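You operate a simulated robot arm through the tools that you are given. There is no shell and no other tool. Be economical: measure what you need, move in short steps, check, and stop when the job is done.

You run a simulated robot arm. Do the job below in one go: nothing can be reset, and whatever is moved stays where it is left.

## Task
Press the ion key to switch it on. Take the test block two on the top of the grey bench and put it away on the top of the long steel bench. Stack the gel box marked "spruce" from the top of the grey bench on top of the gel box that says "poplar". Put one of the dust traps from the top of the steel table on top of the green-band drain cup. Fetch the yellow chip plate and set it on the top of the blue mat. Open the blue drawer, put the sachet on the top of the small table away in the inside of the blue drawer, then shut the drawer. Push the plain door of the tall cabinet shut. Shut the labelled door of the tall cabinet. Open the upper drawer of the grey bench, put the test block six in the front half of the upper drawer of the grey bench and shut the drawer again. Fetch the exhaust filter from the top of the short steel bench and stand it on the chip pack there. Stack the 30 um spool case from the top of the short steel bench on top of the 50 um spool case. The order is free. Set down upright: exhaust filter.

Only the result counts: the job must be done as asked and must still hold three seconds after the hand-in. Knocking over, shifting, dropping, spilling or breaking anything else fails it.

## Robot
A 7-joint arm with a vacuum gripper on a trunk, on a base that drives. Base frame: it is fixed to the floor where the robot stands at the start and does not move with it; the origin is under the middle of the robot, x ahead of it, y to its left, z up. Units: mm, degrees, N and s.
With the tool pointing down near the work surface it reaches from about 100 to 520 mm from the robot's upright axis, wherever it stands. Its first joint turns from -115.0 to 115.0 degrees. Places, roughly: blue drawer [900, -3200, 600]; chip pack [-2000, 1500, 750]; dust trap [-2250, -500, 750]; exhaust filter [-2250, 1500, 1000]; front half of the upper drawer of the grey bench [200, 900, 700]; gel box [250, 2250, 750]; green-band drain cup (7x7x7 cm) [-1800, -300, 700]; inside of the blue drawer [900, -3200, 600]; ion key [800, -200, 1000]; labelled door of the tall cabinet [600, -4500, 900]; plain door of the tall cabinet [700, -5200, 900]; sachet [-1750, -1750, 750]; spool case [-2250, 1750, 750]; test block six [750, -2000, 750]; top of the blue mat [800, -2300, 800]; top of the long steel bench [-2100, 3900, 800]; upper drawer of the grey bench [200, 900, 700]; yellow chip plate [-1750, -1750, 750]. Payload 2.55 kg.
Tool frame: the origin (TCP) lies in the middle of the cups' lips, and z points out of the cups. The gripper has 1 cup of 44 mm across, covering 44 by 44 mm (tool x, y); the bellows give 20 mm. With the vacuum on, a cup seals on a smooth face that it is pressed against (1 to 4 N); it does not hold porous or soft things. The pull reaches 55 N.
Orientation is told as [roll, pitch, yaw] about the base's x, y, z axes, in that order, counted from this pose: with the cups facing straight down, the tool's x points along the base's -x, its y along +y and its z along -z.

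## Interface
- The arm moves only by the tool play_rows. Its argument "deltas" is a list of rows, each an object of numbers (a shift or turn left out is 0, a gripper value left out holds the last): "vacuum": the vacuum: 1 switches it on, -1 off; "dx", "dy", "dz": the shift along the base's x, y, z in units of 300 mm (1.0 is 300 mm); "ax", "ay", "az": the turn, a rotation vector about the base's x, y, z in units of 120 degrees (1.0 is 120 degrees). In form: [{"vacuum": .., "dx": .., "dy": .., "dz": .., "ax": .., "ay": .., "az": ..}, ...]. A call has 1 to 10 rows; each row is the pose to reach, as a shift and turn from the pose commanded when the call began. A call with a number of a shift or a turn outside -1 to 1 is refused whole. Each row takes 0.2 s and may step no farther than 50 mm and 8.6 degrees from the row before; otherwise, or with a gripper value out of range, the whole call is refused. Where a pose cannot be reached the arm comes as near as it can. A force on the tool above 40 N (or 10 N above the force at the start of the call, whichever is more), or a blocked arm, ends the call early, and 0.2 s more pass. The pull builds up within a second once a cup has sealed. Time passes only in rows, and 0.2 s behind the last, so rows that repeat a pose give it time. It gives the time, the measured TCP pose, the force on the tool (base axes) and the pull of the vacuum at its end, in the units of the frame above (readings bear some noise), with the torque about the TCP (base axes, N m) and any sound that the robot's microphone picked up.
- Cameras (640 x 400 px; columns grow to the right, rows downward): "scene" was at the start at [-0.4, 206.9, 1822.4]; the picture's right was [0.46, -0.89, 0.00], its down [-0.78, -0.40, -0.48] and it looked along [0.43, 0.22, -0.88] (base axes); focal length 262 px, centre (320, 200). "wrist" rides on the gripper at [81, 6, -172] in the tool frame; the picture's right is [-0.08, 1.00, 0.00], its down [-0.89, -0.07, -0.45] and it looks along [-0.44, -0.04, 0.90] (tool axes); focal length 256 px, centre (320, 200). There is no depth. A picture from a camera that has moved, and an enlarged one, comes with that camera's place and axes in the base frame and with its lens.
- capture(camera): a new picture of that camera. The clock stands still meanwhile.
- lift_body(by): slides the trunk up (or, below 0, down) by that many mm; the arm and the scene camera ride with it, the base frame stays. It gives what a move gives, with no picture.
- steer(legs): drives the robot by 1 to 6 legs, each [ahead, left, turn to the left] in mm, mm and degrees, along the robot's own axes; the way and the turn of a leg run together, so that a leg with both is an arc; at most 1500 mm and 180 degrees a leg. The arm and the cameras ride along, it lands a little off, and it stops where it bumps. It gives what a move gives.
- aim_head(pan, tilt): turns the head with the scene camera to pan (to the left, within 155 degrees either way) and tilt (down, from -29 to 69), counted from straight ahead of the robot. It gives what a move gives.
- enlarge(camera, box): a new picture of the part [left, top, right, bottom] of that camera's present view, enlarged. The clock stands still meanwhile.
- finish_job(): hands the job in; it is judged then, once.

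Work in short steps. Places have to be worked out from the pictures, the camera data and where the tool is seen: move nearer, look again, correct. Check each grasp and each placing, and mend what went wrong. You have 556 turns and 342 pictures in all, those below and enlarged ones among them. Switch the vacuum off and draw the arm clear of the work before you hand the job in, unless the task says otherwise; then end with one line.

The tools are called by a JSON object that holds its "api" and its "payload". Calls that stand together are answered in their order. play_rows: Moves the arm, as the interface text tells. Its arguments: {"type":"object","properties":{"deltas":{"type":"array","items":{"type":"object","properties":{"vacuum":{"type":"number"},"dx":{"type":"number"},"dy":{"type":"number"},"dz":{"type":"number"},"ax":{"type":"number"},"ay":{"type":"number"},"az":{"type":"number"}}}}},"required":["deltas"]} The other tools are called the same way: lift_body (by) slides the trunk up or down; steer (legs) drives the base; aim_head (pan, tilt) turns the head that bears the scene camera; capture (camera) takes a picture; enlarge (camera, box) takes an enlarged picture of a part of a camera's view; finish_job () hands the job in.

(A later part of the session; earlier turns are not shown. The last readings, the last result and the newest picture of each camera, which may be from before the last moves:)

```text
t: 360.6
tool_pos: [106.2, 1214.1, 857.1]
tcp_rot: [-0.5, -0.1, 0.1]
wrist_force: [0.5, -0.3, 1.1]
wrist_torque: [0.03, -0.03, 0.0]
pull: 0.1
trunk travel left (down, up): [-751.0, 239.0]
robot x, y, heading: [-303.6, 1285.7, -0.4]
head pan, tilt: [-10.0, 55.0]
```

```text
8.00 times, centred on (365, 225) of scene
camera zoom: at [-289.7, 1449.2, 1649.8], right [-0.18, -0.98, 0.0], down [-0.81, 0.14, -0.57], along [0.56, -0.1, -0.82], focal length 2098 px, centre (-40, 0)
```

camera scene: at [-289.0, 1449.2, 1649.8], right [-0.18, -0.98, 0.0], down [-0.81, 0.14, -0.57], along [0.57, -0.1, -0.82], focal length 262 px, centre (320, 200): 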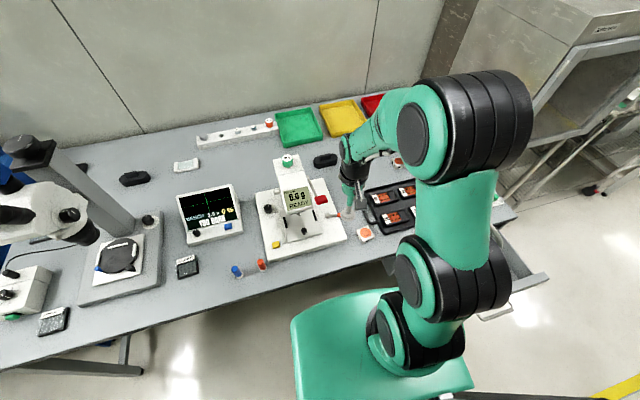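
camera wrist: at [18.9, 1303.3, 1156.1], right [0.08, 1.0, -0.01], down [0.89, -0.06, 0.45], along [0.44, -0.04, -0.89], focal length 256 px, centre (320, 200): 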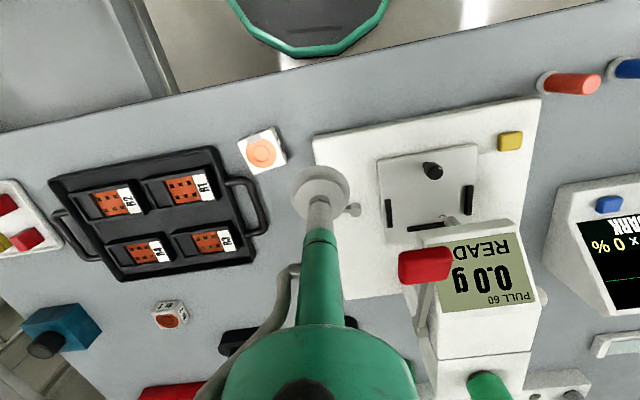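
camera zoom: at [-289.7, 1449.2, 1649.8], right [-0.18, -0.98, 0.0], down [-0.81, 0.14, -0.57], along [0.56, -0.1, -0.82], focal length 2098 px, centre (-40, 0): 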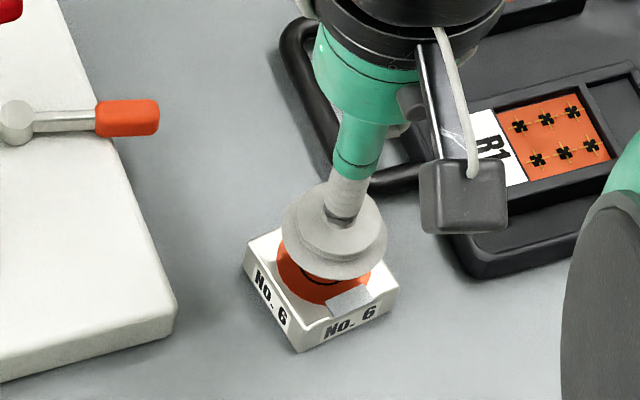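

Well centred (shift +4 mm in x). Descend with vacuum.

{"api": "play_rows", "payload": {"deltas": [{"vacuum": 1, "dx": 0.014, "dy": -0.004, "dz": -0.06}, {"dx": 0.014, "dy": -0.004, "dz": -0.1}, {"dx": 0.014, "dy": -0.004, "dz": -0.12}, {"dx": 0.014, "dy": -0.004, "dz": -0.14}, {"dx": 0.014, "dy": -0.004, "dz": -0.155}, {"dx": 0.014, "dy": -0.004, "dz": -0.155}, {"dx": 0.014, "dy": -0.004, "dz": -0.155}]}}

```text
t: 361.7
tool_pos: [114.0, 1212.5, 820.0]
tcp_rot: [-0.7, -0.5, 0.2]
wrist_force: [-5.7, 1.4, 21.3]
wrist_torque: [0.43, 0.32, 0.1]
pull: 54.8
trunk travel left (down, up): [-751.0, 239.0]
robot x, y, heading: [-304.6, 1283.5, -0.2]
head pan, tilt: [-10.0, 55.0]
stopped in row 5: the force on the tool passed its limit (the readings are from after the stop); the commanded pose is now the measured one
```

Sealed. Lift and move over the open drawer.

{"api": "play_rows", "payload": {"deltas": [{"dz": 0.1}, {"dz": 0.25}, {"dz": 0.4}, {"dz": 0.5}]}}

{"api": "steer", "payload": {"legs": [[-330, 0, 0.2], [0, -330, 0]]}}

{"api": "aim_head", "payload": {"pan": -10, "tilt": 50}}

{"api": "capture", "payload": {"camera": "wrist"}}

{"api": "capture", "payload": {"camera": "scene"}}

```text
t: 362.7
tool_pos: [112.6, 1211.6, 968.3]
tcp_rot: [-0.6, -0.3, 0.1]
wrist_force: [0.0, 0.8, -1.3]
wrist_torque: [0.01, -0.03, 0.01]
pull: 55.2
trunk travel left (down, up): [-751.0, 239.0]
robot x, y, heading: [-303.5, 1284.7, -0.4]
head pan, tilt: [-10.0, 55.0]
```

```text
t: 366.7
tool_pos: [-220.6, 878.2, 966.8]
tcp_rot: [-0.6, -0.3, 0.3]
wrist_force: [-0.1, -0.3, -1.2]
wrist_torque: [0.03, 0.0, -0.01]
pull: 54.7
trunk travel left (down, up): [-751.0, 239.0]
robot x, y, heading: [-634.4, 948.3, 0.0]
head pan, tilt: [-10.0, 55.0]
```

```text
t: 367.3
tool_pos: [-220.9, 877.0, 967.6]
tcp_rot: [-0.7, -0.3, 0.3]
wrist_force: [-0.4, -0.7, -2.2]
wrist_torque: [0.01, -0.01, -0.01]
pull: 54.7
trunk travel left (down, up): [-751.0, 239.0]
robot x, y, heading: [-638.7, 952.6, 0.0]
head pan, tilt: [-10.0, 50.0]
```

```text
174 pictures are left
camera wrist: at [-302.8, 887.3, 1140.7], right [0.07, 1.0, -0.01], down [0.89, -0.06, 0.45], along [0.45, -0.04, -0.89], focal length 256 px, centre (320, 200)
```

wrist: 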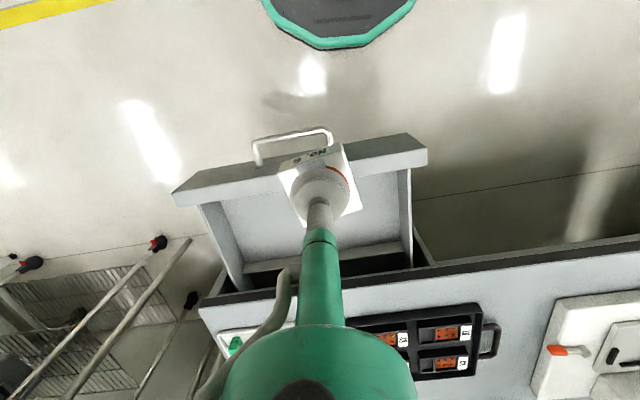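

```text
173 pictures are left
camera scene: at [-619.5, 1114.4, 1656.2], right [-0.17, -0.98, 0.0], down [-0.75, 0.13, -0.64], along [0.63, -0.11, -0.77], focal length 262 px, centre (320, 200)
```

scene: 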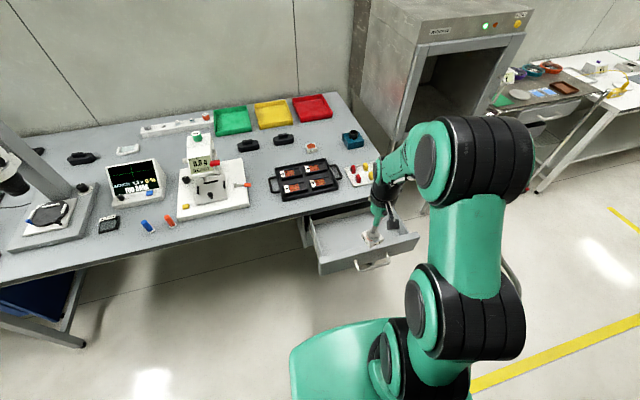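

Drive ahead 130 to be over the front compartment (x≈-160..0), then lower.

{"api": "steer", "payload": {"legs": [[128, 15, 0]]}}

{"api": "lift_body", "payload": {"by": -150}}

{"api": "capture", "payload": {"camera": "wrist"}}

{"api": "enlarge", "payload": {"camera": "scene", "box": [280, 160, 440, 280]}}

```text
t: 368.6
tool_pos: [-95.5, 891.8, 966.8]
tcp_rot: [-0.8, -0.2, 0.0]
wrist_force: [1.2, -0.8, -0.7]
wrist_torque: [-0.01, 0.01, 0.03]
pull: 54.5
trunk travel left (down, up): [-751.0, 239.0]
robot x, y, heading: [-513.4, 967.2, -0.3]
head pan, tilt: [-10.0, 50.0]
```

```text
t: 370.3
tool_pos: [-96.2, 892.4, 817.2]
tcp_rot: [-0.6, -0.3, 0.2]
wrist_force: [-0.3, 0.1, -1.3]
wrist_torque: [0.0, -0.01, 0.02]
pull: 54.6
trunk travel left (down, up): [-601.0, 389.0]
robot x, y, heading: [-509.3, 965.3, 0.1]
head pan, tilt: [-10.0, 50.0]
```

```text
172 pictures are left
camera wrist: at [-179.0, 900.8, 990.7], right [0.08, 1.0, -0.01], down [0.89, -0.06, 0.45], along [0.45, -0.04, -0.89], focal length 256 px, centre (320, 200)
```

wrist: 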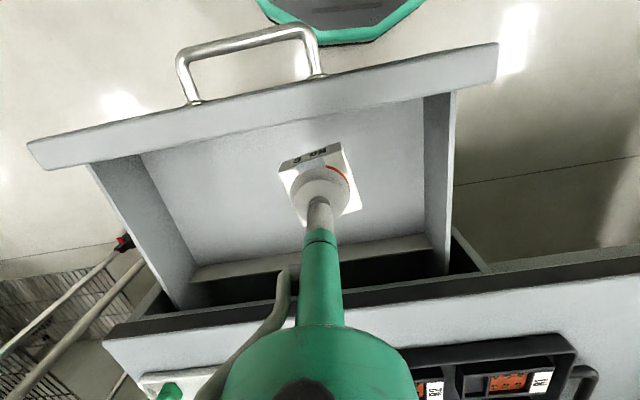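

```text
3.33 times, centred on (360, 220) of scene
camera zoom: at [-495.0, 1128.8, 1506.3], right [-0.18, -0.98, 0.0], down [-0.75, 0.13, -0.64], along [0.63, -0.11, -0.77], focal length 874 px, centre (187, 133)
```

zoom: 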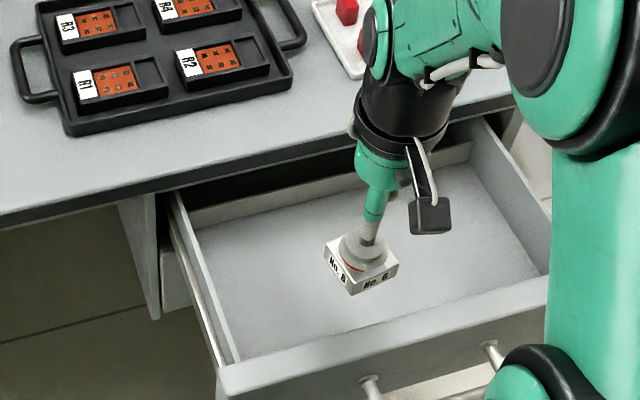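

{"api": "play_rows", "payload": {"deltas": [{"dx": 0.04, "dz": -0.14}, {"dx": 0.04, "dz": -0.28}, {"dx": 0.04, "dz": -0.36}, {"dx": 0.04, "dz": -0.39}, {"dx": 0.04, "dz": -0.42}, {"dx": 0.04, "dz": -0.45}, {"dx": 0.04, "dz": -0.48}, {"dx": 0.04, "dz": -0.51}]}}

```text
t: 371.9
tool_pos: [-78.2, 892.8, 684.0]
tcp_rot: [-0.8, -1.3, 0.2]
wrist_force: [-2.6, 5.5, 21.5]
wrist_torque: [0.4, 0.49, -0.07]
pull: 55.2
trunk travel left (down, up): [-601.0, 389.0]
robot x, y, heading: [-513.5, 963.8, -0.2]
head pan, tilt: [-10.0, 50.0]
stopped in row 7: the force on the tool passed its limit (the readings are from after the stop); the commanded pose is now the measured one
```

Resting on the drawer floor. Release and rise.

{"api": "play_rows", "payload": {"deltas": [{"vacuum": -1, "dz": 0.01}, {"dz": 0.01}, {"dz": 0.01}, {"dz": 0.01}, {"dz": 0.01}, {"dz": 0.05}, {"dz": 0.15}, {"dz": 0.3}, {"dz": 0.45}, {"dz": 0.6}]}}

{"api": "enlarge", "payload": {"camera": "scene", "box": [280, 160, 440, 280]}}

```text
t: 374.1
tool_pos: [-77.5, 893.3, 862.8]
tcp_rot: [-0.9, -1.1, 0.1]
wrist_force: [-0.5, 1.1, 0.2]
wrist_torque: [0.04, 0.0, 0.0]
pull: 0.0
trunk travel left (down, up): [-601.0, 389.0]
robot x, y, heading: [-515.8, 967.1, -0.1]
head pan, tilt: [-10.0, 50.0]
```

```text
3.33 times, centred on (360, 220) of scene
camera zoom: at [-495.9, 1129.1, 1506.2], right [-0.18, -0.98, 0.0], down [-0.75, 0.13, -0.64], along [0.63, -0.11, -0.77], focal length 874 px, centre (187, 133)
```

zoom: 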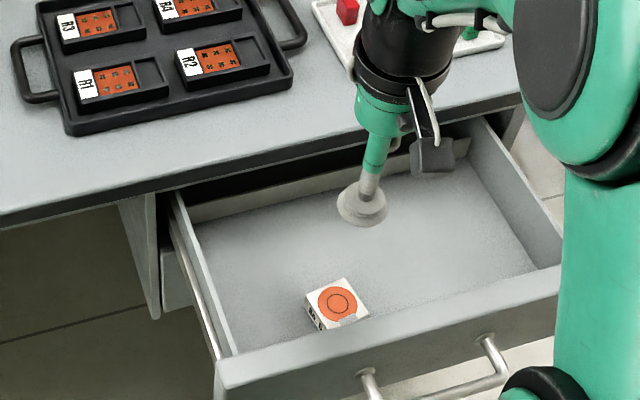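

Block six is in the front compartment. Back off, level the tool and shut the drawer.

{"api": "steer", "payload": {"legs": [[-500, 20, 0]]}}

{"api": "lift_body", "payload": {"by": 150}}

{"api": "play_rows", "payload": {"deltas": [{"dz": -0.15, "dx": 0.03, "ax": 0.0075, "ay": 0.009}, {"dz": -0.3, "dx": 0.06, "ax": 0.0075, "ay": 0.009}, {"dz": -0.45, "dx": 0.1, "ax": 0.0075, "ay": 0.009}, {"dz": -0.6, "dx": 0.13, "ax": 0.0075, "ay": 0.009}, {"dz": -0.75, "dx": 0.15, "ax": 0.0075, "ay": 0.009}]}}

{"api": "play_rows", "payload": {"deltas": [{"ay": -0.07, "dx": 0.1, "dz": -0.05}, {"ay": -0.14, "dx": 0.2, "dz": -0.1}, {"ay": -0.21, "dx": 0.3, "dz": -0.15}, {"ay": -0.28, "dx": 0.4, "dz": -0.2}, {"ay": -0.35, "dx": 0.5, "dz": -0.25}, {"ay": -0.42, "dx": 0.6, "dz": -0.3}, {"ay": -0.49, "dx": 0.65, "dz": -0.3}, {"ay": -0.56, "dx": 0.7, "dz": -0.3}, {"ay": -0.63, "dx": 0.73, "dz": -0.3}, {"ay": -0.7, "dx": 0.75, "dz": -0.3}]}}

{"api": "capture", "payload": {"camera": "wrist"}}

```text
t: 377.0
tool_pos: [-571.2, 914.6, 862.6]
tcp_rot: [-0.8, -1.0, 0.2]
wrist_force: [0.6, 0.3, -0.8]
wrist_torque: [-0.03, -0.01, 0.01]
pull: 0.0
trunk travel left (down, up): [-601.0, 389.0]
robot x, y, heading: [-1005.9, 987.2, -0.4]
head pan, tilt: [-10.0, 50.0]
```

```text
t: 378.8
tool_pos: [-571.5, 914.7, 1012.8]
tcp_rot: [-0.8, -1.1, 0.2]
wrist_force: [0.2, -0.6, -0.3]
wrist_torque: [0.02, -0.01, 0.0]
pull: 0.1
trunk travel left (down, up): [-751.0, 239.0]
robot x, y, heading: [-1008.0, 985.8, -0.2]
head pan, tilt: [-10.0, 50.0]
```

```text
t: 380.0
tool_pos: [-524.8, 913.0, 786.8]
tcp_rot: [0.1, 0.1, 0.3]
wrist_force: [1.0, 0.4, -0.7]
wrist_torque: [0.05, 0.0, -0.01]
pull: 0.1
trunk travel left (down, up): [-751.0, 239.0]
robot x, y, heading: [-1004.5, 984.8, -0.0]
head pan, tilt: [-10.0, 50.0]
```

```text
t: 382.2
tool_pos: [-300.1, 906.7, 695.9]
tcp_rot: [-4.5, -84.0, 5.1]
wrist_force: [0.1, -0.2, 0.6]
wrist_torque: [-0.02, 0.07, 0.04]
pull: 0.1
out of reach, approached as far as the arm can: row 4, 5, 9, 10
trunk travel left (down, up): [-751.0, 239.0]
robot x, y, heading: [-1008.5, 983.7, 0.2]
head pan, tilt: [-10.0, 50.0]
```

```text
169 pictures are left
camera wrist: at [-481.3, 910.7, 635.1], right [0.0, 1.0, 0.07], down [-0.35, -0.07, 0.93], along [0.94, -0.02, 0.35], focal length 256 px, centre (320, 200)
```

wrist: 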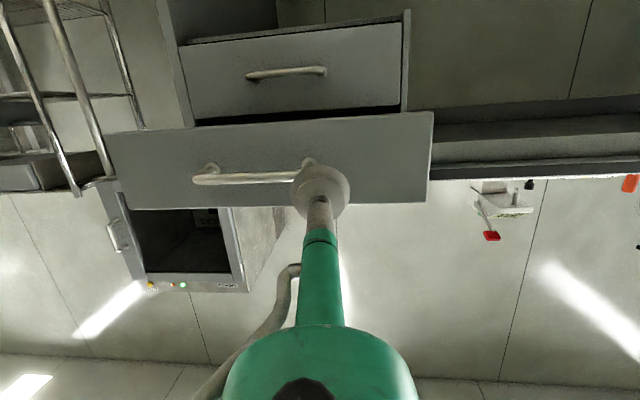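

Shift left 85 and push it shut.

{"api": "steer", "payload": {"legs": [[0, 85, 0], [160, 0, 0], [130, 0, 0]]}}

{"api": "steer", "payload": {"legs": [[50, 0, 0]]}}

{"api": "steer", "payload": {"legs": [[20, 0, 0]]}}

{"api": "steer", "payload": {"legs": [[15, 0, 0]]}}

{"api": "capture", "payload": {"camera": "scene"}}

```text
t: 385.2
tool_pos: [-11.0, 992.2, 694.5]
tcp_rot: [-4.0, -83.9, 4.8]
wrist_force: [-0.2, -1.4, -0.8]
wrist_torque: [0.06, 0.01, 0.02]
pull: 0.1
trunk travel left (down, up): [-751.0, 239.0]
robot x, y, heading: [-716.2, 1072.2, -0.3]
head pan, tilt: [-10.0, 50.0]
```

```text
t: 386.1
tool_pos: [38.7, 991.6, 694.9]
tcp_rot: [-4.1, -83.8, 4.8]
wrist_force: [0.6, -0.1, -0.6]
wrist_torque: [0.0, -0.04, 0.0]
pull: 0.1
trunk travel left (down, up): [-751.0, 239.0]
robot x, y, heading: [-665.2, 1067.2, -0.0]
head pan, tilt: [-10.0, 50.0]
```

```text
t: 386.9
tool_pos: [59.5, 991.9, 696.0]
tcp_rot: [-4.2, -83.9, 5.1]
wrist_force: [-4.5, -1.1, 1.0]
wrist_torque: [0.03, -0.02, 0.01]
pull: 0.0
trunk travel left (down, up): [-751.0, 239.0]
robot x, y, heading: [-643.6, 1071.1, -0.1]
head pan, tilt: [-10.0, 50.0]
```

```text
t: 387.7
tool_pos: [63.4, 992.2, 689.7]
tcp_rot: [-1.5, -83.4, 2.1]
wrist_force: [-5.0, -1.2, 2.0]
wrist_torque: [0.05, 0.01, 0.01]
pull: 0.0
trunk travel left (down, up): [-751.0, 239.0]
robot x, y, heading: [-636.2, 1069.7, 0.1]
head pan, tilt: [-10.0, 50.0]
stopped in leg 1: the force on the tool passed its limit (the readings are from after the stop); the commanded pose is now the measured one
```

```text
168 pictures are left
camera scene: at [-619.7, 1234.7, 1656.3], right [-0.18, -0.98, 0.0], down [-0.75, 0.13, -0.64], along [0.63, -0.11, -0.77], focal length 262 px, centre (320, 200)
```

scene: 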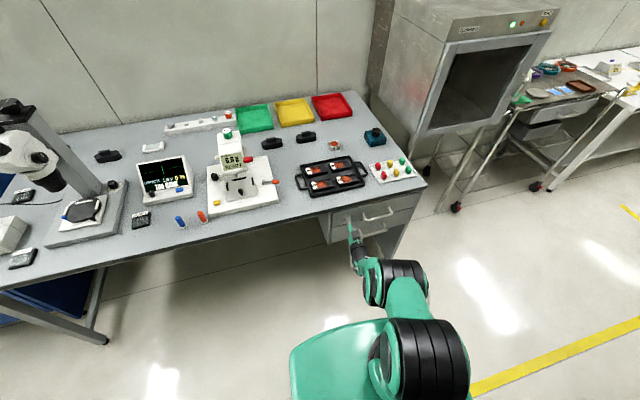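

{"api": "steer", "payload": {"legs": [[12, 0, 0]]}}

{"api": "steer", "payload": {"legs": [[-250, 0, 0]]}}

{"api": "capture", "payload": {"camera": "wrist"}}

{"api": "enlarge", "payload": {"camera": "scene", "box": [300, 150, 440, 260]}}

```text
t: 388.5
tool_pos: [63.7, 990.4, 683.5]
tcp_rot: [0.3, -82.6, 0.0]
wrist_force: [-8.3, -0.7, 2.9]
wrist_torque: [0.03, 0.04, 0.02]
pull: 0.0
trunk travel left (down, up): [-751.0, 239.0]
robot x, y, heading: [-631.4, 1071.4, -0.4]
head pan, tilt: [-10.0, 50.0]
stopped in leg 1: the force on the tool passed its limit (the readings are from after the stop); the commanded pose is now the measured one
```

```text
t: 390.3
tool_pos: [-179.4, 990.0, 685.3]
tcp_rot: [0.0, -82.7, 0.5]
wrist_force: [1.5, -0.4, 0.2]
wrist_torque: [0.0, 0.04, -0.04]
pull: 0.1
trunk travel left (down, up): [-751.0, 239.0]
robot x, y, heading: [-877.3, 1069.2, -0.2]
head pan, tilt: [-10.0, 50.0]
```

```text
167 pictures are left
camera wrist: at [-361.5, 996.5, 627.7], right [0.0, 1.0, 0.08], down [-0.33, -0.07, 0.94], along [0.94, -0.03, 0.33], focal length 256 px, centre (320, 200)
```

wrist: 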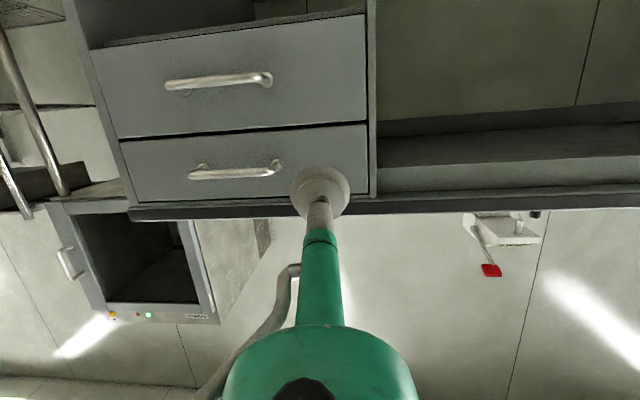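

```text
3.64 times, centred on (370, 205) of scene
camera zoom: at [-857.8, 1235.4, 1656.3], right [-0.18, -0.98, 0.0], down [-0.75, 0.14, -0.64], along [0.63, -0.11, -0.77], focal length 954 px, centre (138, 182)
```

zoom: 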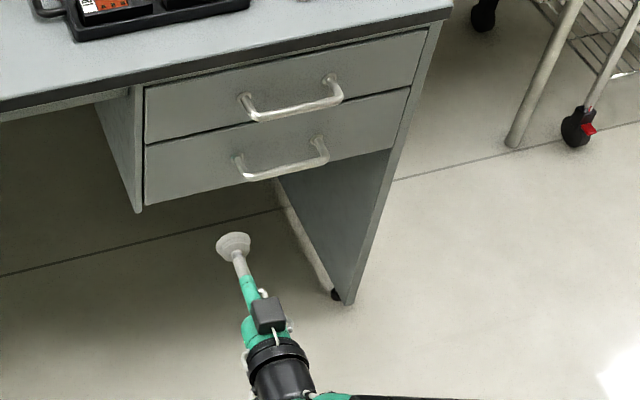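

Drawer shut. Next, test block two at about (430,975,820). The base is low (~200 mm), so it can slip under the bench; I point the tool down, raise the trunk, and approach carefully.

{"api": "play_rows", "payload": {"deltas": [{"ay": 0.07, "dx": -0.02}, {"ay": 0.14, "dx": -0.05}, {"ay": 0.21, "dx": -0.1}, {"ay": 0.28, "dx": -0.15}, {"ay": 0.35, "dx": -0.25, "dz": 0.05}, {"ay": 0.42, "dx": -0.35, "dz": 0.1}, {"ay": 0.49, "dx": -0.45, "dz": 0.15}, {"ay": 0.56, "dx": -0.55, "dz": 0.2}, {"ay": 0.63, "dx": -0.65, "dz": 0.25}, {"ay": 0.69, "dx": -0.75, "dz": 0.3}]}}

{"api": "play_rows", "payload": {"deltas": [{"dz": 0.15}, {"dz": 0.3, "dx": -0.05}, {"dz": 0.43, "dx": -0.1}]}}

{"api": "lift_body", "payload": {"by": 200}}

{"api": "steer", "payload": {"legs": [[550, -90, 0]]}}

{"api": "aim_head", "payload": {"pan": -10, "tilt": 50}}

{"api": "capture", "payload": {"camera": "scene"}}

{"api": "capture", "payload": {"camera": "wrist"}}

```text
t: 392.5
tool_pos: [-405.7, 999.2, 770.3]
tcp_rot: [2.0, 0.2, -3.5]
wrist_force: [0.3, -2.8, 0.4]
wrist_torque: [0.49, -0.12, 0.05]
pull: 0.0
out of reach, approached as far as the arm can: row 9
trunk travel left (down, up): [-751.0, 239.0]
robot x, y, heading: [-875.4, 1071.9, -0.4]
head pan, tilt: [-10.0, 50.0]
```

```text
t: 393.3
tool_pos: [-435.6, 991.7, 901.8]
tcp_rot: [0.4, 0.1, 0.2]
wrist_force: [-1.3, -0.7, -0.1]
wrist_torque: [-0.01, -0.04, -0.01]
pull: 0.0
trunk travel left (down, up): [-751.0, 239.0]
robot x, y, heading: [-874.5, 1071.6, -0.1]
head pan, tilt: [-10.0, 50.0]
```

```text
t: 395.5
tool_pos: [-435.8, 991.8, 1101.0]
tcp_rot: [0.4, 0.1, 0.1]
wrist_force: [0.8, -0.1, -0.5]
wrist_torque: [0.0, 0.0, -0.04]
pull: 0.1
trunk travel left (down, up): [-951.0, 39.0]
robot x, y, heading: [-872.9, 1072.2, -0.3]
head pan, tilt: [-10.0, 50.0]
```

```text
t: 398.7
tool_pos: [123.3, 903.6, 1101.7]
tcp_rot: [0.4, 0.0, 0.4]
wrist_force: [-0.5, 0.4, 0.4]
wrist_torque: [-0.01, 0.06, 0.03]
pull: 0.0
trunk travel left (down, up): [-951.0, 39.0]
robot x, y, heading: [-317.6, 981.3, -0.1]
head pan, tilt: [-10.0, 50.0]
```

```text
t: 399.3
tool_pos: [123.0, 903.9, 1101.1]
tcp_rot: [0.4, 0.1, 0.5]
wrist_force: [-0.1, -0.2, 0.0]
wrist_torque: [0.01, 0.0, 0.0]
pull: 0.0
trunk travel left (down, up): [-951.0, 39.0]
robot x, y, heading: [-317.6, 981.4, 0.3]
head pan, tilt: [-10.0, 50.0]
```

```text
165 pictures are left
camera scene: at [-299.4, 1144.7, 1856.3], right [-0.17, -0.99, 0.0], down [-0.75, 0.13, -0.64], along [0.63, -0.11, -0.77], focal length 262 px, centre (320, 200)
```

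scene: 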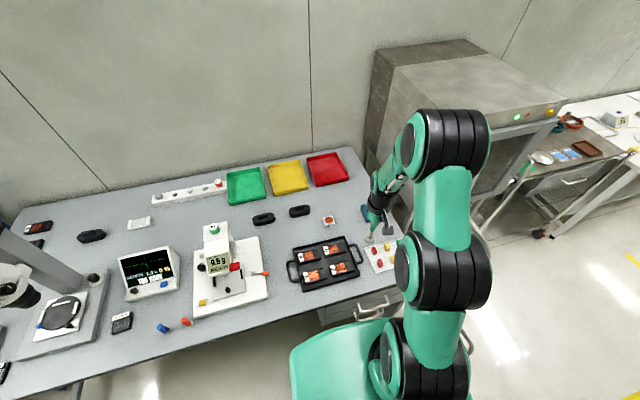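

```text
164 pictures are left
camera wrist: at [42.4, 908.8, 1275.7], right [0.07, 1.0, 0.01], down [0.89, -0.07, 0.44], along [0.44, -0.03, -0.9], focal length 256 px, centre (320, 200)
```

wrist: 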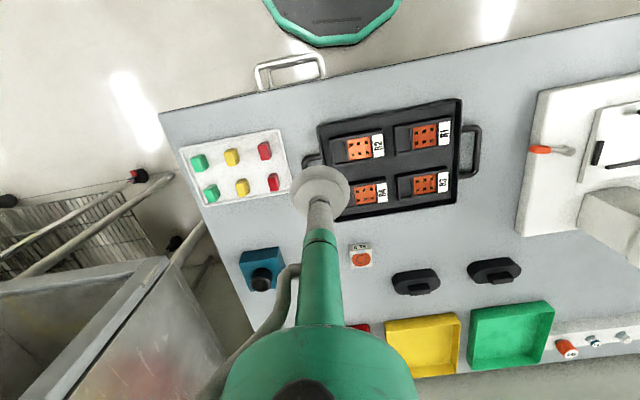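

Block two at (413,977,820). Advance 165 mm (torso stays short of the bench edge).

{"api": "steer", "payload": {"legs": [[100, 0, 0]]}}

{"api": "steer", "payload": {"legs": [[60, 0, 0]]}}

{"api": "play_rows", "payload": {"deltas": [{"dx": 0.1, "dy": 0.08, "dz": -0.08}, {"dx": 0.2, "dy": 0.16, "dz": -0.16}, {"dx": 0.3, "dy": 0.23, "dz": -0.24}, {"dx": 0.4, "dy": 0.24, "dz": -0.35}, {"dx": 0.42, "dy": 0.245, "dz": -0.5}, {"dx": 0.42, "dy": 0.245, "dz": -0.65}]}}

{"api": "capture", "payload": {"camera": "wrist"}}

{"api": "capture", "payload": {"camera": "scene"}}

```text
t: 400.5
tool_pos: [222.7, 903.0, 1102.1]
tcp_rot: [0.4, 0.1, 0.3]
wrist_force: [0.1, -1.1, 0.6]
wrist_torque: [-0.02, 0.02, 0.0]
pull: 0.1
trunk travel left (down, up): [-951.0, 39.0]
robot x, y, heading: [-217.9, 978.3, -0.1]
head pan, tilt: [-10.0, 50.0]
```

```text
t: 401.5
tool_pos: [282.9, 904.0, 1102.4]
tcp_rot: [0.4, 0.1, 0.3]
wrist_force: [-0.1, 0.4, 0.6]
wrist_torque: [-0.03, 0.01, -0.01]
pull: 0.1
trunk travel left (down, up): [-951.0, 39.0]
robot x, y, heading: [-157.9, 980.3, -0.0]
head pan, tilt: [-10.0, 50.0]
```

```text
t: 402.9
tool_pos: [409.1, 980.0, 906.0]
tcp_rot: [0.4, 0.0, 0.3]
wrist_force: [0.4, -0.6, 0.2]
wrist_torque: [0.02, 0.02, 0.01]
pull: 0.1
trunk travel left (down, up): [-951.0, 39.0]
robot x, y, heading: [-158.0, 981.0, 0.2]
head pan, tilt: [-10.0, 50.0]
```

```text
163 pictures are left
camera wrist: at [328.2, 985.0, 1080.7], right [0.07, 1.0, 0.01], down [0.89, -0.07, 0.44], along [0.44, -0.03, -0.9], focal length 256 px, centre (320, 200)
```

wrist: 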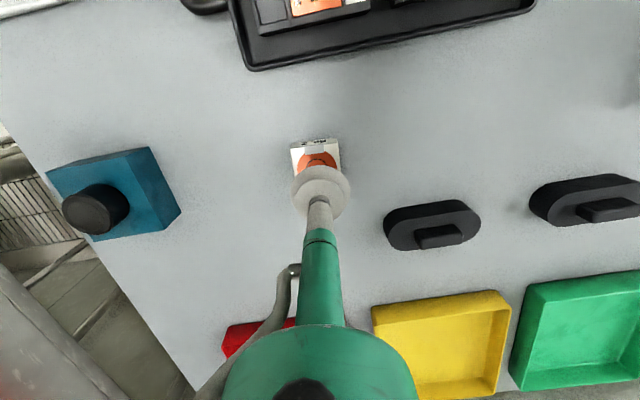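

```text
162 pictures are left
camera scene: at [-139.0, 1145.0, 1856.4], right [-0.17, -0.98, 0.0], down [-0.76, 0.13, -0.64], along [0.63, -0.11, -0.77], focal length 262 px, centre (320, 200)
```

scene: 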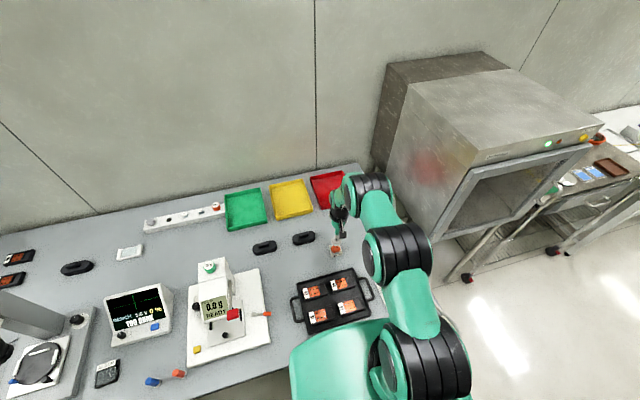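

{"api": "enlarge", "payload": {"camera": "wrist", "box": [280, 120, 360, 220]}}

{"api": "enlarge", "payload": {"camera": "scene", "box": [310, 220, 370, 270]}}

```text
4.00 times, centred on (320, 170) of wrist
camera zoom: at [328.2, 985.0, 1080.7], right [0.07, 1.0, 0.01], down [0.89, -0.07, 0.44], along [0.44, -0.03, -0.9], focal length 1024 px, centre (320, 320)
```

zoom: 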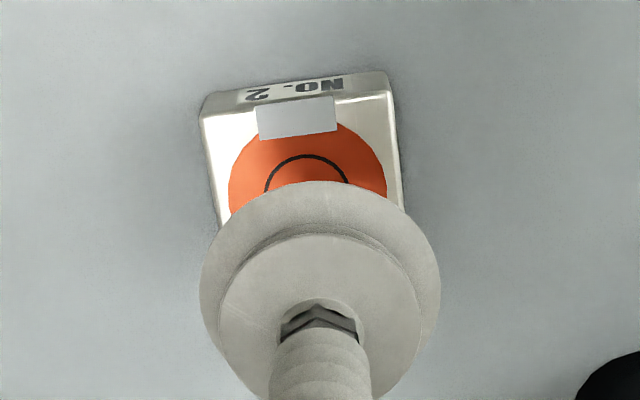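

```text
8.00 times, centred on (340, 245) of scene
camera zoom: at [-139.0, 1145.0, 1856.4], right [-0.17, -0.98, 0.0], down [-0.76, 0.13, -0.64], along [0.63, -0.11, -0.77], focal length 2098 px, centre (160, -160)
```

zoom: 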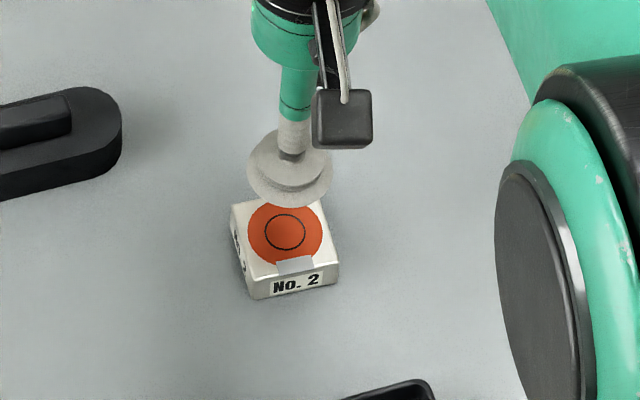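

{"api": "play_rows", "payload": {"deltas": [{"vacuum": 1, "dx": 0.03, "dy": -0.012, "dz": -0.14}, {"dx": 0.03, "dy": -0.012, "dz": -0.24}, {"dx": 0.03, "dy": -0.012, "dz": -0.27}, {"dx": 0.03, "dy": -0.012, "dz": -0.29}, {"dx": 0.03, "dy": -0.012, "dz": -0.31}, {"dx": 0.03, "dy": -0.012, "dz": -0.33}, {"dx": 0.03, "dy": -0.012, "dz": -0.33}]}}

```text
t: 404.2
tool_pos: [425.7, 974.8, 819.6]
tcp_rot: [0.4, -0.6, 0.3]
wrist_force: [-7.6, 0.4, 23.8]
wrist_torque: [-0.32, 0.29, -0.06]
pull: 55.3
trunk travel left (down, up): [-951.0, 39.0]
robot x, y, heading: [-160.4, 981.4, 0.4]
head pan, tilt: [-10.0, 50.0]
stopped in row 6: the force on the tool passed its limit (the readings are from after the stop); the commanded pose is now the measured one
```

Sealed. Lift, retract and back out.

{"api": "play_rows", "payload": {"deltas": [{"dz": 0.12}, {"dz": 0.27}, {"dz": 0.42}, {"dz": 0.56}, {"dz": 0.68, "dx": -0.05}, {"dz": 0.75, "dx": -0.18}, {"dz": 0.8, "dx": -0.32}, {"dz": 0.8, "dx": -0.46}]}}

{"api": "steer", "payload": {"legs": [[-700, 0, 0]]}}

{"api": "aim_head", "payload": {"pan": 80, "tilt": 30}}

{"api": "capture", "payload": {"camera": "scene"}}

{"api": "aim_head", "payload": {"pan": 130, "tilt": 25}}

{"api": "capture", "payload": {"camera": "scene"}}

```text
t: 406.0
tool_pos: [283.4, 973.3, 1056.5]
tcp_rot: [0.4, -0.6, 0.3]
wrist_force: [0.1, 0.1, -1.0]
wrist_torque: [-0.01, 0.0, -0.02]
pull: 55.4
trunk travel left (down, up): [-951.0, 39.0]
robot x, y, heading: [-157.2, 981.4, 0.2]
head pan, tilt: [-10.0, 50.0]
```

```text
t: 409.9
tool_pos: [-422.7, 972.7, 1057.2]
tcp_rot: [0.6, -0.4, 0.4]
wrist_force: [0.0, -0.3, -1.8]
wrist_torque: [0.01, 0.0, -0.02]
pull: 55.1
trunk travel left (down, up): [-951.0, 39.0]
robot x, y, heading: [-865.4, 979.9, -0.0]
head pan, tilt: [-10.0, 50.0]
```

```text
t: 411.5
tool_pos: [-422.7, 972.9, 1056.5]
tcp_rot: [0.4, -0.4, 0.3]
wrist_force: [0.0, -0.6, -2.0]
wrist_torque: [-0.02, 0.01, 0.01]
pull: 54.8
trunk travel left (down, up): [-951.0, 39.0]
robot x, y, heading: [-864.1, 982.5, -0.1]
head pan, tilt: [80.0, 30.0]
```

```text
159 pictures are left
camera scene: at [-907.7, 1247.3, 1885.8], right [0.98, -0.17, 0.0], down [-0.09, -0.49, -0.87], along [0.15, 0.85, -0.5], focal length 262 px, centre (320, 200)
```

scene: 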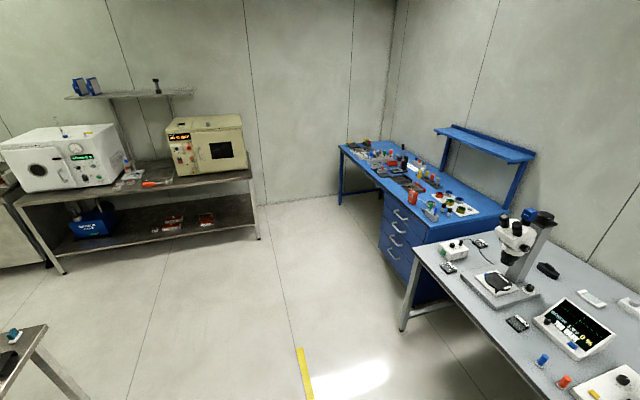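

```text
t: 412.7
tool_pos: [-423.0, 972.2, 1055.4]
tcp_rot: [0.5, -0.4, 0.3]
wrist_force: [-0.3, 0.8, -1.5]
wrist_torque: [0.0, 0.01, 0.0]
pull: 55.1
trunk travel left (down, up): [-951.0, 39.0]
robot x, y, heading: [-865.9, 985.8, 0.0]
head pan, tilt: [130.0, 25.0]
```

```text
158 pictures are left
camera scene: at [-982.6, 1228.9, 1893.8], right [0.77, 0.64, 0.0], down [0.27, -0.32, -0.91], along [-0.58, 0.7, -0.42], focal length 262 px, centre (320, 200)
```

scene: 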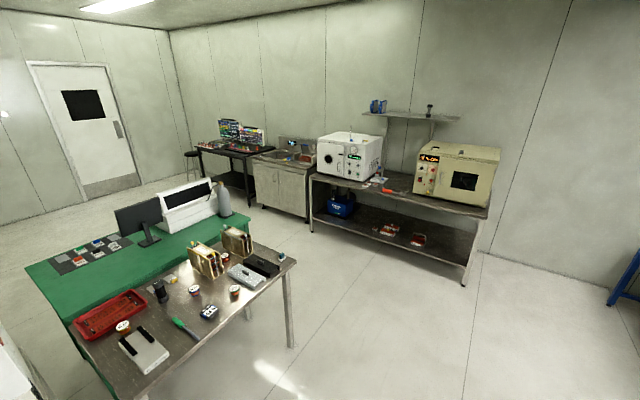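

The long steel bench stands along the far wall (y≈3560–4100), the short steel bench at x≈-2050. I turn left and drive to the long bench.

{"api": "steer", "payload": {"legs": [[0, 0, 90], [950, 0, 0], [950, 0, 0], [0, 1200, 0]]}}

{"api": "aim_head", "payload": {"pan": 0, "tilt": 40}}

{"api": "capture", "payload": {"camera": "scene"}}

```text
t: 431.8
tool_pos: [-1973.0, 3380.1, 1055.2]
tcp_rot: [0.3, -0.4, 88.3]
wrist_force: [0.0, 0.5, -0.5]
wrist_torque: [0.01, 0.0, -0.03]
pull: 54.7
trunk travel left (down, up): [-951.0, 39.0]
robot x, y, heading: [-1996.3, 2938.0, 88.3]
head pan, tilt: [130.0, 25.0]
```

```text
t: 433.9
tool_pos: [-1972.4, 3379.3, 1055.6]
tcp_rot: [0.4, -0.4, 88.3]
wrist_force: [0.0, 0.7, -0.6]
wrist_torque: [0.0, -0.01, -0.01]
pull: 55.0
trunk travel left (down, up): [-951.0, 39.0]
robot x, y, heading: [-2001.3, 2935.4, 88.3]
head pan, tilt: [0.0, 40.0]
```

```text
157 pictures are left
camera scene: at [-2170.4, 2968.9, 1870.5], right [1.0, -0.03, 0.0], down [-0.02, -0.64, -0.77], along [0.02, 0.77, -0.64], focal length 262 px, centre (320, 200)
```

scene: 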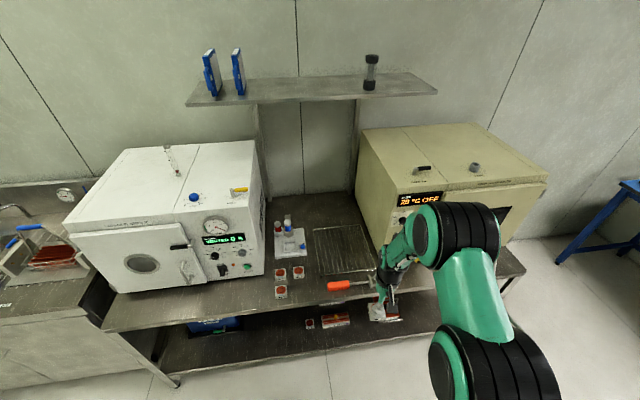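

{"api": "enlarge", "payload": {"camera": "scene", "box": [230, 190, 430, 340]}}

{"api": "capture", "payload": {"camera": "wrist"}}

```text
2.67 times, centred on (330, 265) of scene
camera zoom: at [-2170.4, 2968.9, 1870.5], right [1.0, -0.03, 0.0], down [-0.02, -0.64, -0.77], along [0.02, 0.77, -0.64], focal length 699 px, centre (293, 27)
```

zoom: 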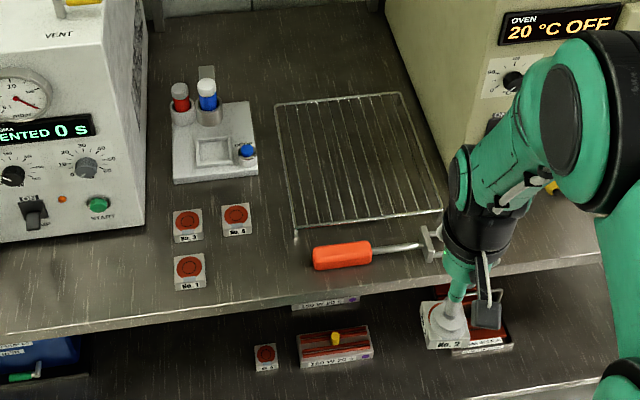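

```text
155 pictures are left
camera wrist: at [-1980.5, 3298.6, 1229.3], right [-0.99, 0.11, 0.01], down [0.1, 0.89, 0.45], along [0.04, 0.45, -0.89], focal length 256 px, centre (320, 200)
```

wrist: 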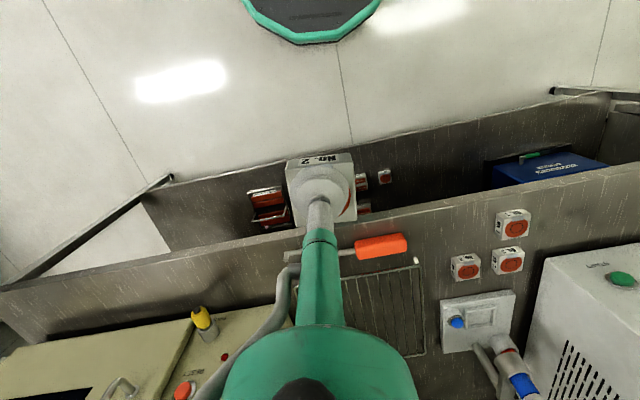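

Free spot beside blocks 1 and 4 at about (-2250,3620), bench z≈780. Drive there.

{"api": "steer", "payload": {"legs": [[0, 265, 1.7], [237, 0, 0]]}}

{"api": "capture", "payload": {"camera": "wrist"}}

{"api": "capture", "payload": {"camera": "scene"}}

```text
t: 437.2
tool_pos: [-2253.3, 3622.4, 1056.1]
tcp_rot: [0.5, -0.4, 90.4]
wrist_force: [0.5, 0.0, -1.3]
wrist_torque: [-0.02, 0.0, -0.01]
pull: 54.2
trunk travel left (down, up): [-951.0, 39.0]
robot x, y, heading: [-2261.2, 3182.9, 90.4]
head pan, tilt: [0.0, 40.0]
```

```text
154 pictures are left
camera wrist: at [-2258.4, 3541.2, 1229.3], right [-1.0, 0.07, 0.01], down [0.07, 0.89, 0.45], along [0.02, 0.45, -0.89], focal length 256 px, centre (320, 200)
```

wrist: 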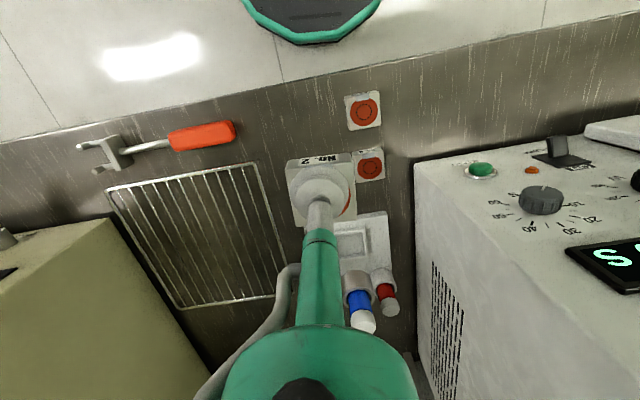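

```text
153 pictures are left
camera scene: at [-2436.2, 3204.9, 1870.5], right [1.0, 0.0, 0.0], down [0.0, -0.64, -0.77], along [0.0, 0.77, -0.64], focal length 262 px, centre (320, 200)
```

scene: 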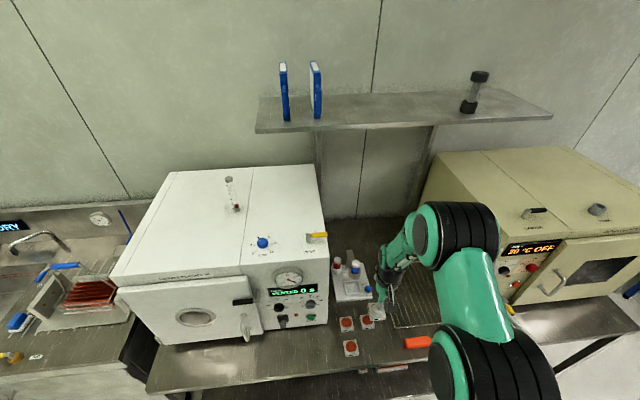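

Landing spot is clear next to blocks 1, 3 and 4; nudge +x 10, -y 10, then lower.

{"api": "play_rows", "payload": {"deltas": [{"dx": 0.035, "dy": -0.035}, {"dx": 0.035, "dy": -0.035}]}}

{"api": "lift_body", "payload": {"by": -190}}

{"api": "capture", "payload": {"camera": "wrist"}}

```text
t: 437.8
tool_pos: [-2242.7, 3613.2, 1055.1]
tcp_rot: [0.4, -0.3, 90.5]
wrist_force: [-0.1, 1.0, -2.3]
wrist_torque: [-0.03, -0.06, -0.03]
pull: 54.8
trunk travel left (down, up): [-951.0, 39.0]
robot x, y, heading: [-2261.7, 3179.4, 90.1]
head pan, tilt: [0.0, 40.0]
```

```text
t: 439.8
tool_pos: [-2242.5, 3612.3, 866.7]
tcp_rot: [0.4, -0.4, 90.5]
wrist_force: [-0.8, -0.2, -2.0]
wrist_torque: [-0.03, 0.0, 0.03]
pull: 55.2
trunk travel left (down, up): [-761.0, 229.0]
robot x, y, heading: [-2262.0, 3180.9, 90.0]
head pan, tilt: [0.0, 40.0]
```

```text
152 pictures are left
camera wrist: at [-2247.7, 3531.0, 1039.3], right [-1.0, 0.07, 0.01], down [0.07, 0.89, 0.45], along [0.02, 0.45, -0.89], focal length 256 px, centre (320, 200)
```

wrist: 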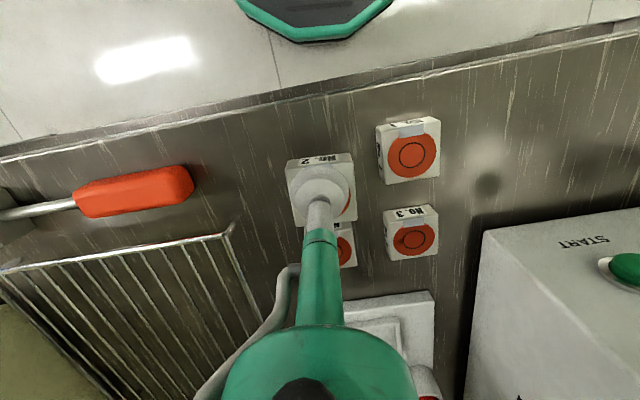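

Good clearance. Descend to contact.

{"api": "play_rows", "payload": {"deltas": [{"dz": -0.08}, {"dz": -0.13}, {"dz": -0.16}, {"dz": -0.18}, {"dz": -0.2}, {"dz": -0.22}, {"dz": -0.24}, {"dz": -0.26}]}}

```text
t: 440.8
tool_pos: [-2242.2, 3615.4, 818.4]
tcp_rot: [0.4, -1.0, 90.4]
wrist_force: [0.6, -5.1, 22.5]
wrist_torque: [-0.34, -0.16, -0.03]
pull: 54.9
trunk travel left (down, up): [-761.0, 229.0]
robot x, y, heading: [-2263.1, 3178.8, 90.3]
head pan, tilt: [0.0, 40.0]
stopped in row 4: the force on the tool passed its limit (the readings are from after the stop); the commanded pose is now the measured one
```

{"api": "play_rows", "payload": {"deltas": [{"vacuum": -1, "dz": 0.01}, {"dz": 0.01}, {"dz": 0.01}, {"dz": 0.01}, {"dz": 0.01}, {"dz": 0.05}, {"dz": 0.15}, {"dz": 0.3}, {"dz": 0.45}, {"dz": 0.6}]}}

{"api": "capture", "payload": {"camera": "wrist"}}

```text
t: 443.0
tool_pos: [-2241.5, 3614.2, 996.7]
tcp_rot: [0.5, -0.9, 90.5]
wrist_force: [0.1, 0.3, 0.4]
wrist_torque: [0.04, 0.03, 0.02]
pull: 0.2
trunk travel left (down, up): [-761.0, 229.0]
robot x, y, heading: [-2263.7, 3179.9, 90.4]
head pan, tilt: [0.0, 40.0]
```

```text
151 pictures are left
camera wrist: at [-2247.6, 3532.3, 1167.7], right [-1.0, 0.07, 0.01], down [0.07, 0.89, 0.46], along [0.03, 0.46, -0.89], focal length 256 px, centre (320, 200)
```

wrist: 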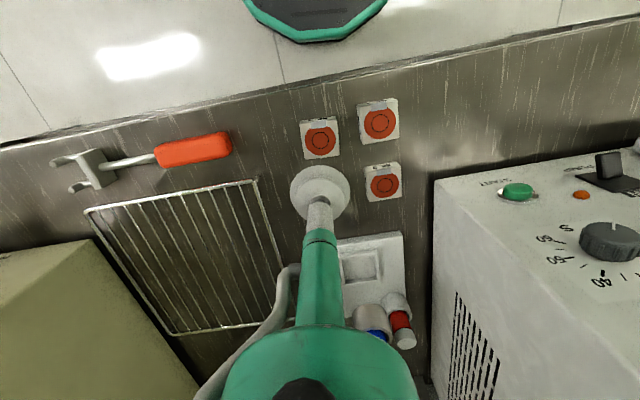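

Block two is placed. Now to the short steel bench: back out, turn to face it.

{"api": "steer", "payload": {"legs": [[-300, 0, 0], [0, -800, 0], [0, 0, 90], [0, 900, 0]]}}

{"api": "lift_body", "payload": {"by": 150}}

{"api": "aim_head", "payload": {"pan": 0, "tilt": 35}}

{"api": "capture", "payload": {"camera": "scene"}}

```text
t: 457.1
tool_pos: [-1886.7, 2018.3, 994.7]
tcp_rot: [0.4, -0.8, -179.0]
wrist_force: [0.3, -0.8, 0.0]
wrist_torque: [0.05, 0.0, 0.0]
pull: 0.1
trunk travel left (down, up): [-761.0, 229.0]
robot x, y, heading: [-1447.4, 2004.6, -179.2]
head pan, tilt: [0.0, 40.0]
```

```text
t: 458.8
tool_pos: [-1885.8, 2017.5, 1144.2]
tcp_rot: [0.4, -0.9, -179.0]
wrist_force: [0.8, -0.1, 0.2]
wrist_torque: [0.0, 0.04, 0.03]
pull: 0.0
trunk travel left (down, up): [-911.0, 79.0]
robot x, y, heading: [-1449.4, 2004.4, -179.6]
head pan, tilt: [0.0, 40.0]
```

```text
t: 459.5
tool_pos: [-1887.7, 2018.0, 1144.1]
tcp_rot: [0.4, -0.8, -178.9]
wrist_force: [0.3, -0.5, -0.2]
wrist_torque: [0.04, 0.0, -0.01]
pull: 0.2
trunk travel left (down, up): [-911.0, 79.0]
robot x, y, heading: [-1450.4, 2002.3, -179.5]
head pan, tilt: [0.0, 35.0]
```

```text
150 pictures are left
camera scene: at [-1474.5, 1826.7, 1838.0], right [-0.01, 1.0, 0.0], down [0.57, 0.01, -0.82], along [-0.82, -0.01, -0.57], focal length 262 px, centre (320, 200)
```

scene: 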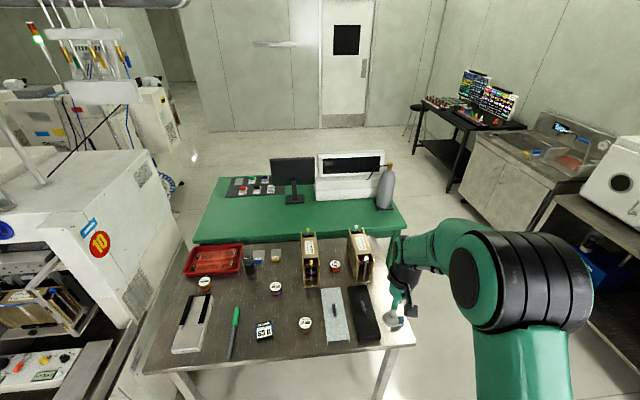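

{"api": "enlarge", "payload": {"camera": "scene", "box": [140, 220, 420, 380]}}

{"api": "enlarge", "payload": {"camera": "scene", "box": [230, 220, 400, 350]}}

```text
2.29 times, centred on (280, 300) of scene
camera zoom: at [-1474.5, 1826.7, 1838.0], right [-0.01, 1.0, 0.0], down [0.57, 0.01, -0.82], along [-0.82, -0.01, -0.57], focal length 600 px, centre (411, -29)
```

zoom: 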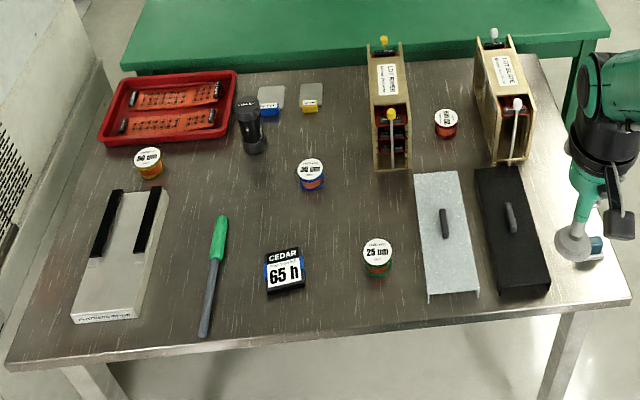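

```text
3.08 times, centred on (315, 285) of scene
camera zoom: at [-1474.5, 1826.7, 1838.0], right [-0.01, 1.0, 0.0], down [0.57, 0.01, -0.82], along [-0.82, -0.01, -0.57], focal length 807 px, centre (335, -62)
```

zoom: 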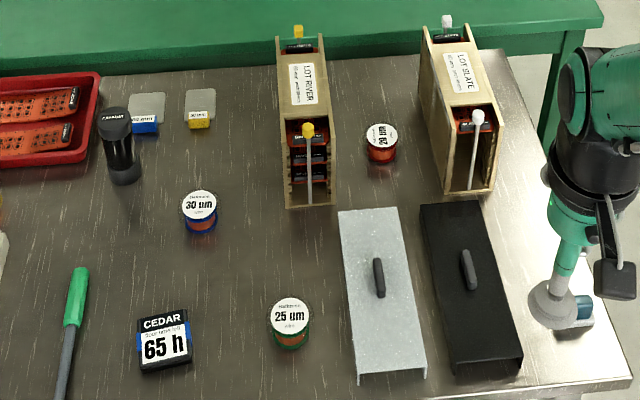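

{"api": "enlarge", "payload": {"camera": "scene", "box": [240, 245, 290, 290]}}

{"api": "enlarge", "payload": {"camera": "scene", "box": [180, 270, 330, 350]}}

```text
8.89 times, centred on (265, 268) of scene
camera zoom: at [-1474.5, 1826.7, 1838.0], right [-0.01, 1.0, 0.0], down [0.57, 0.01, -0.82], along [-0.82, -0.01, -0.57], focal length 2331 px, centre (809, -400)
```

zoom: 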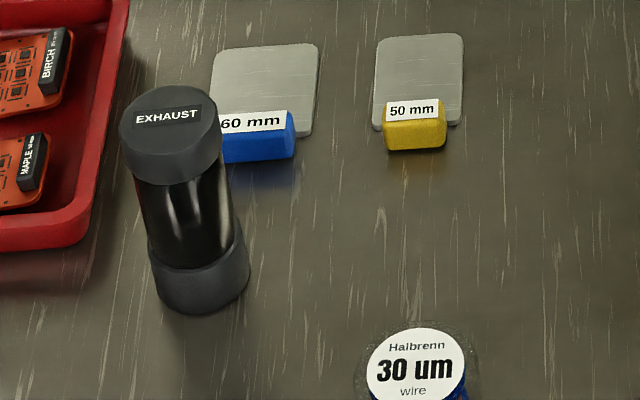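

```text
4.27 times, centred on (255, 310) of scene
camera zoom: at [-1474.5, 1826.7, 1838.0], right [-0.01, 1.0, 0.0], down [0.57, 0.01, -0.82], along [-0.82, -0.01, -0.57], focal length 1119 px, centre (597, -269)
```

zoom: 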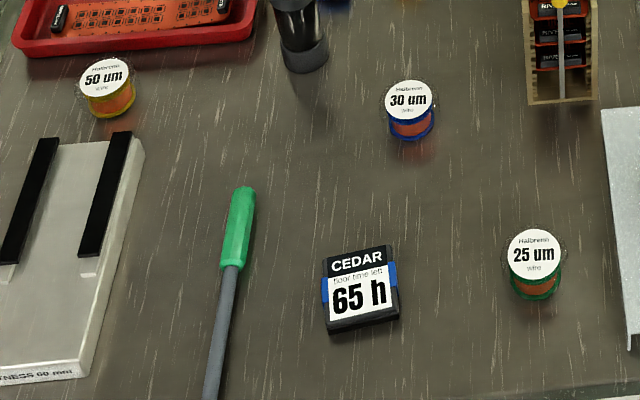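

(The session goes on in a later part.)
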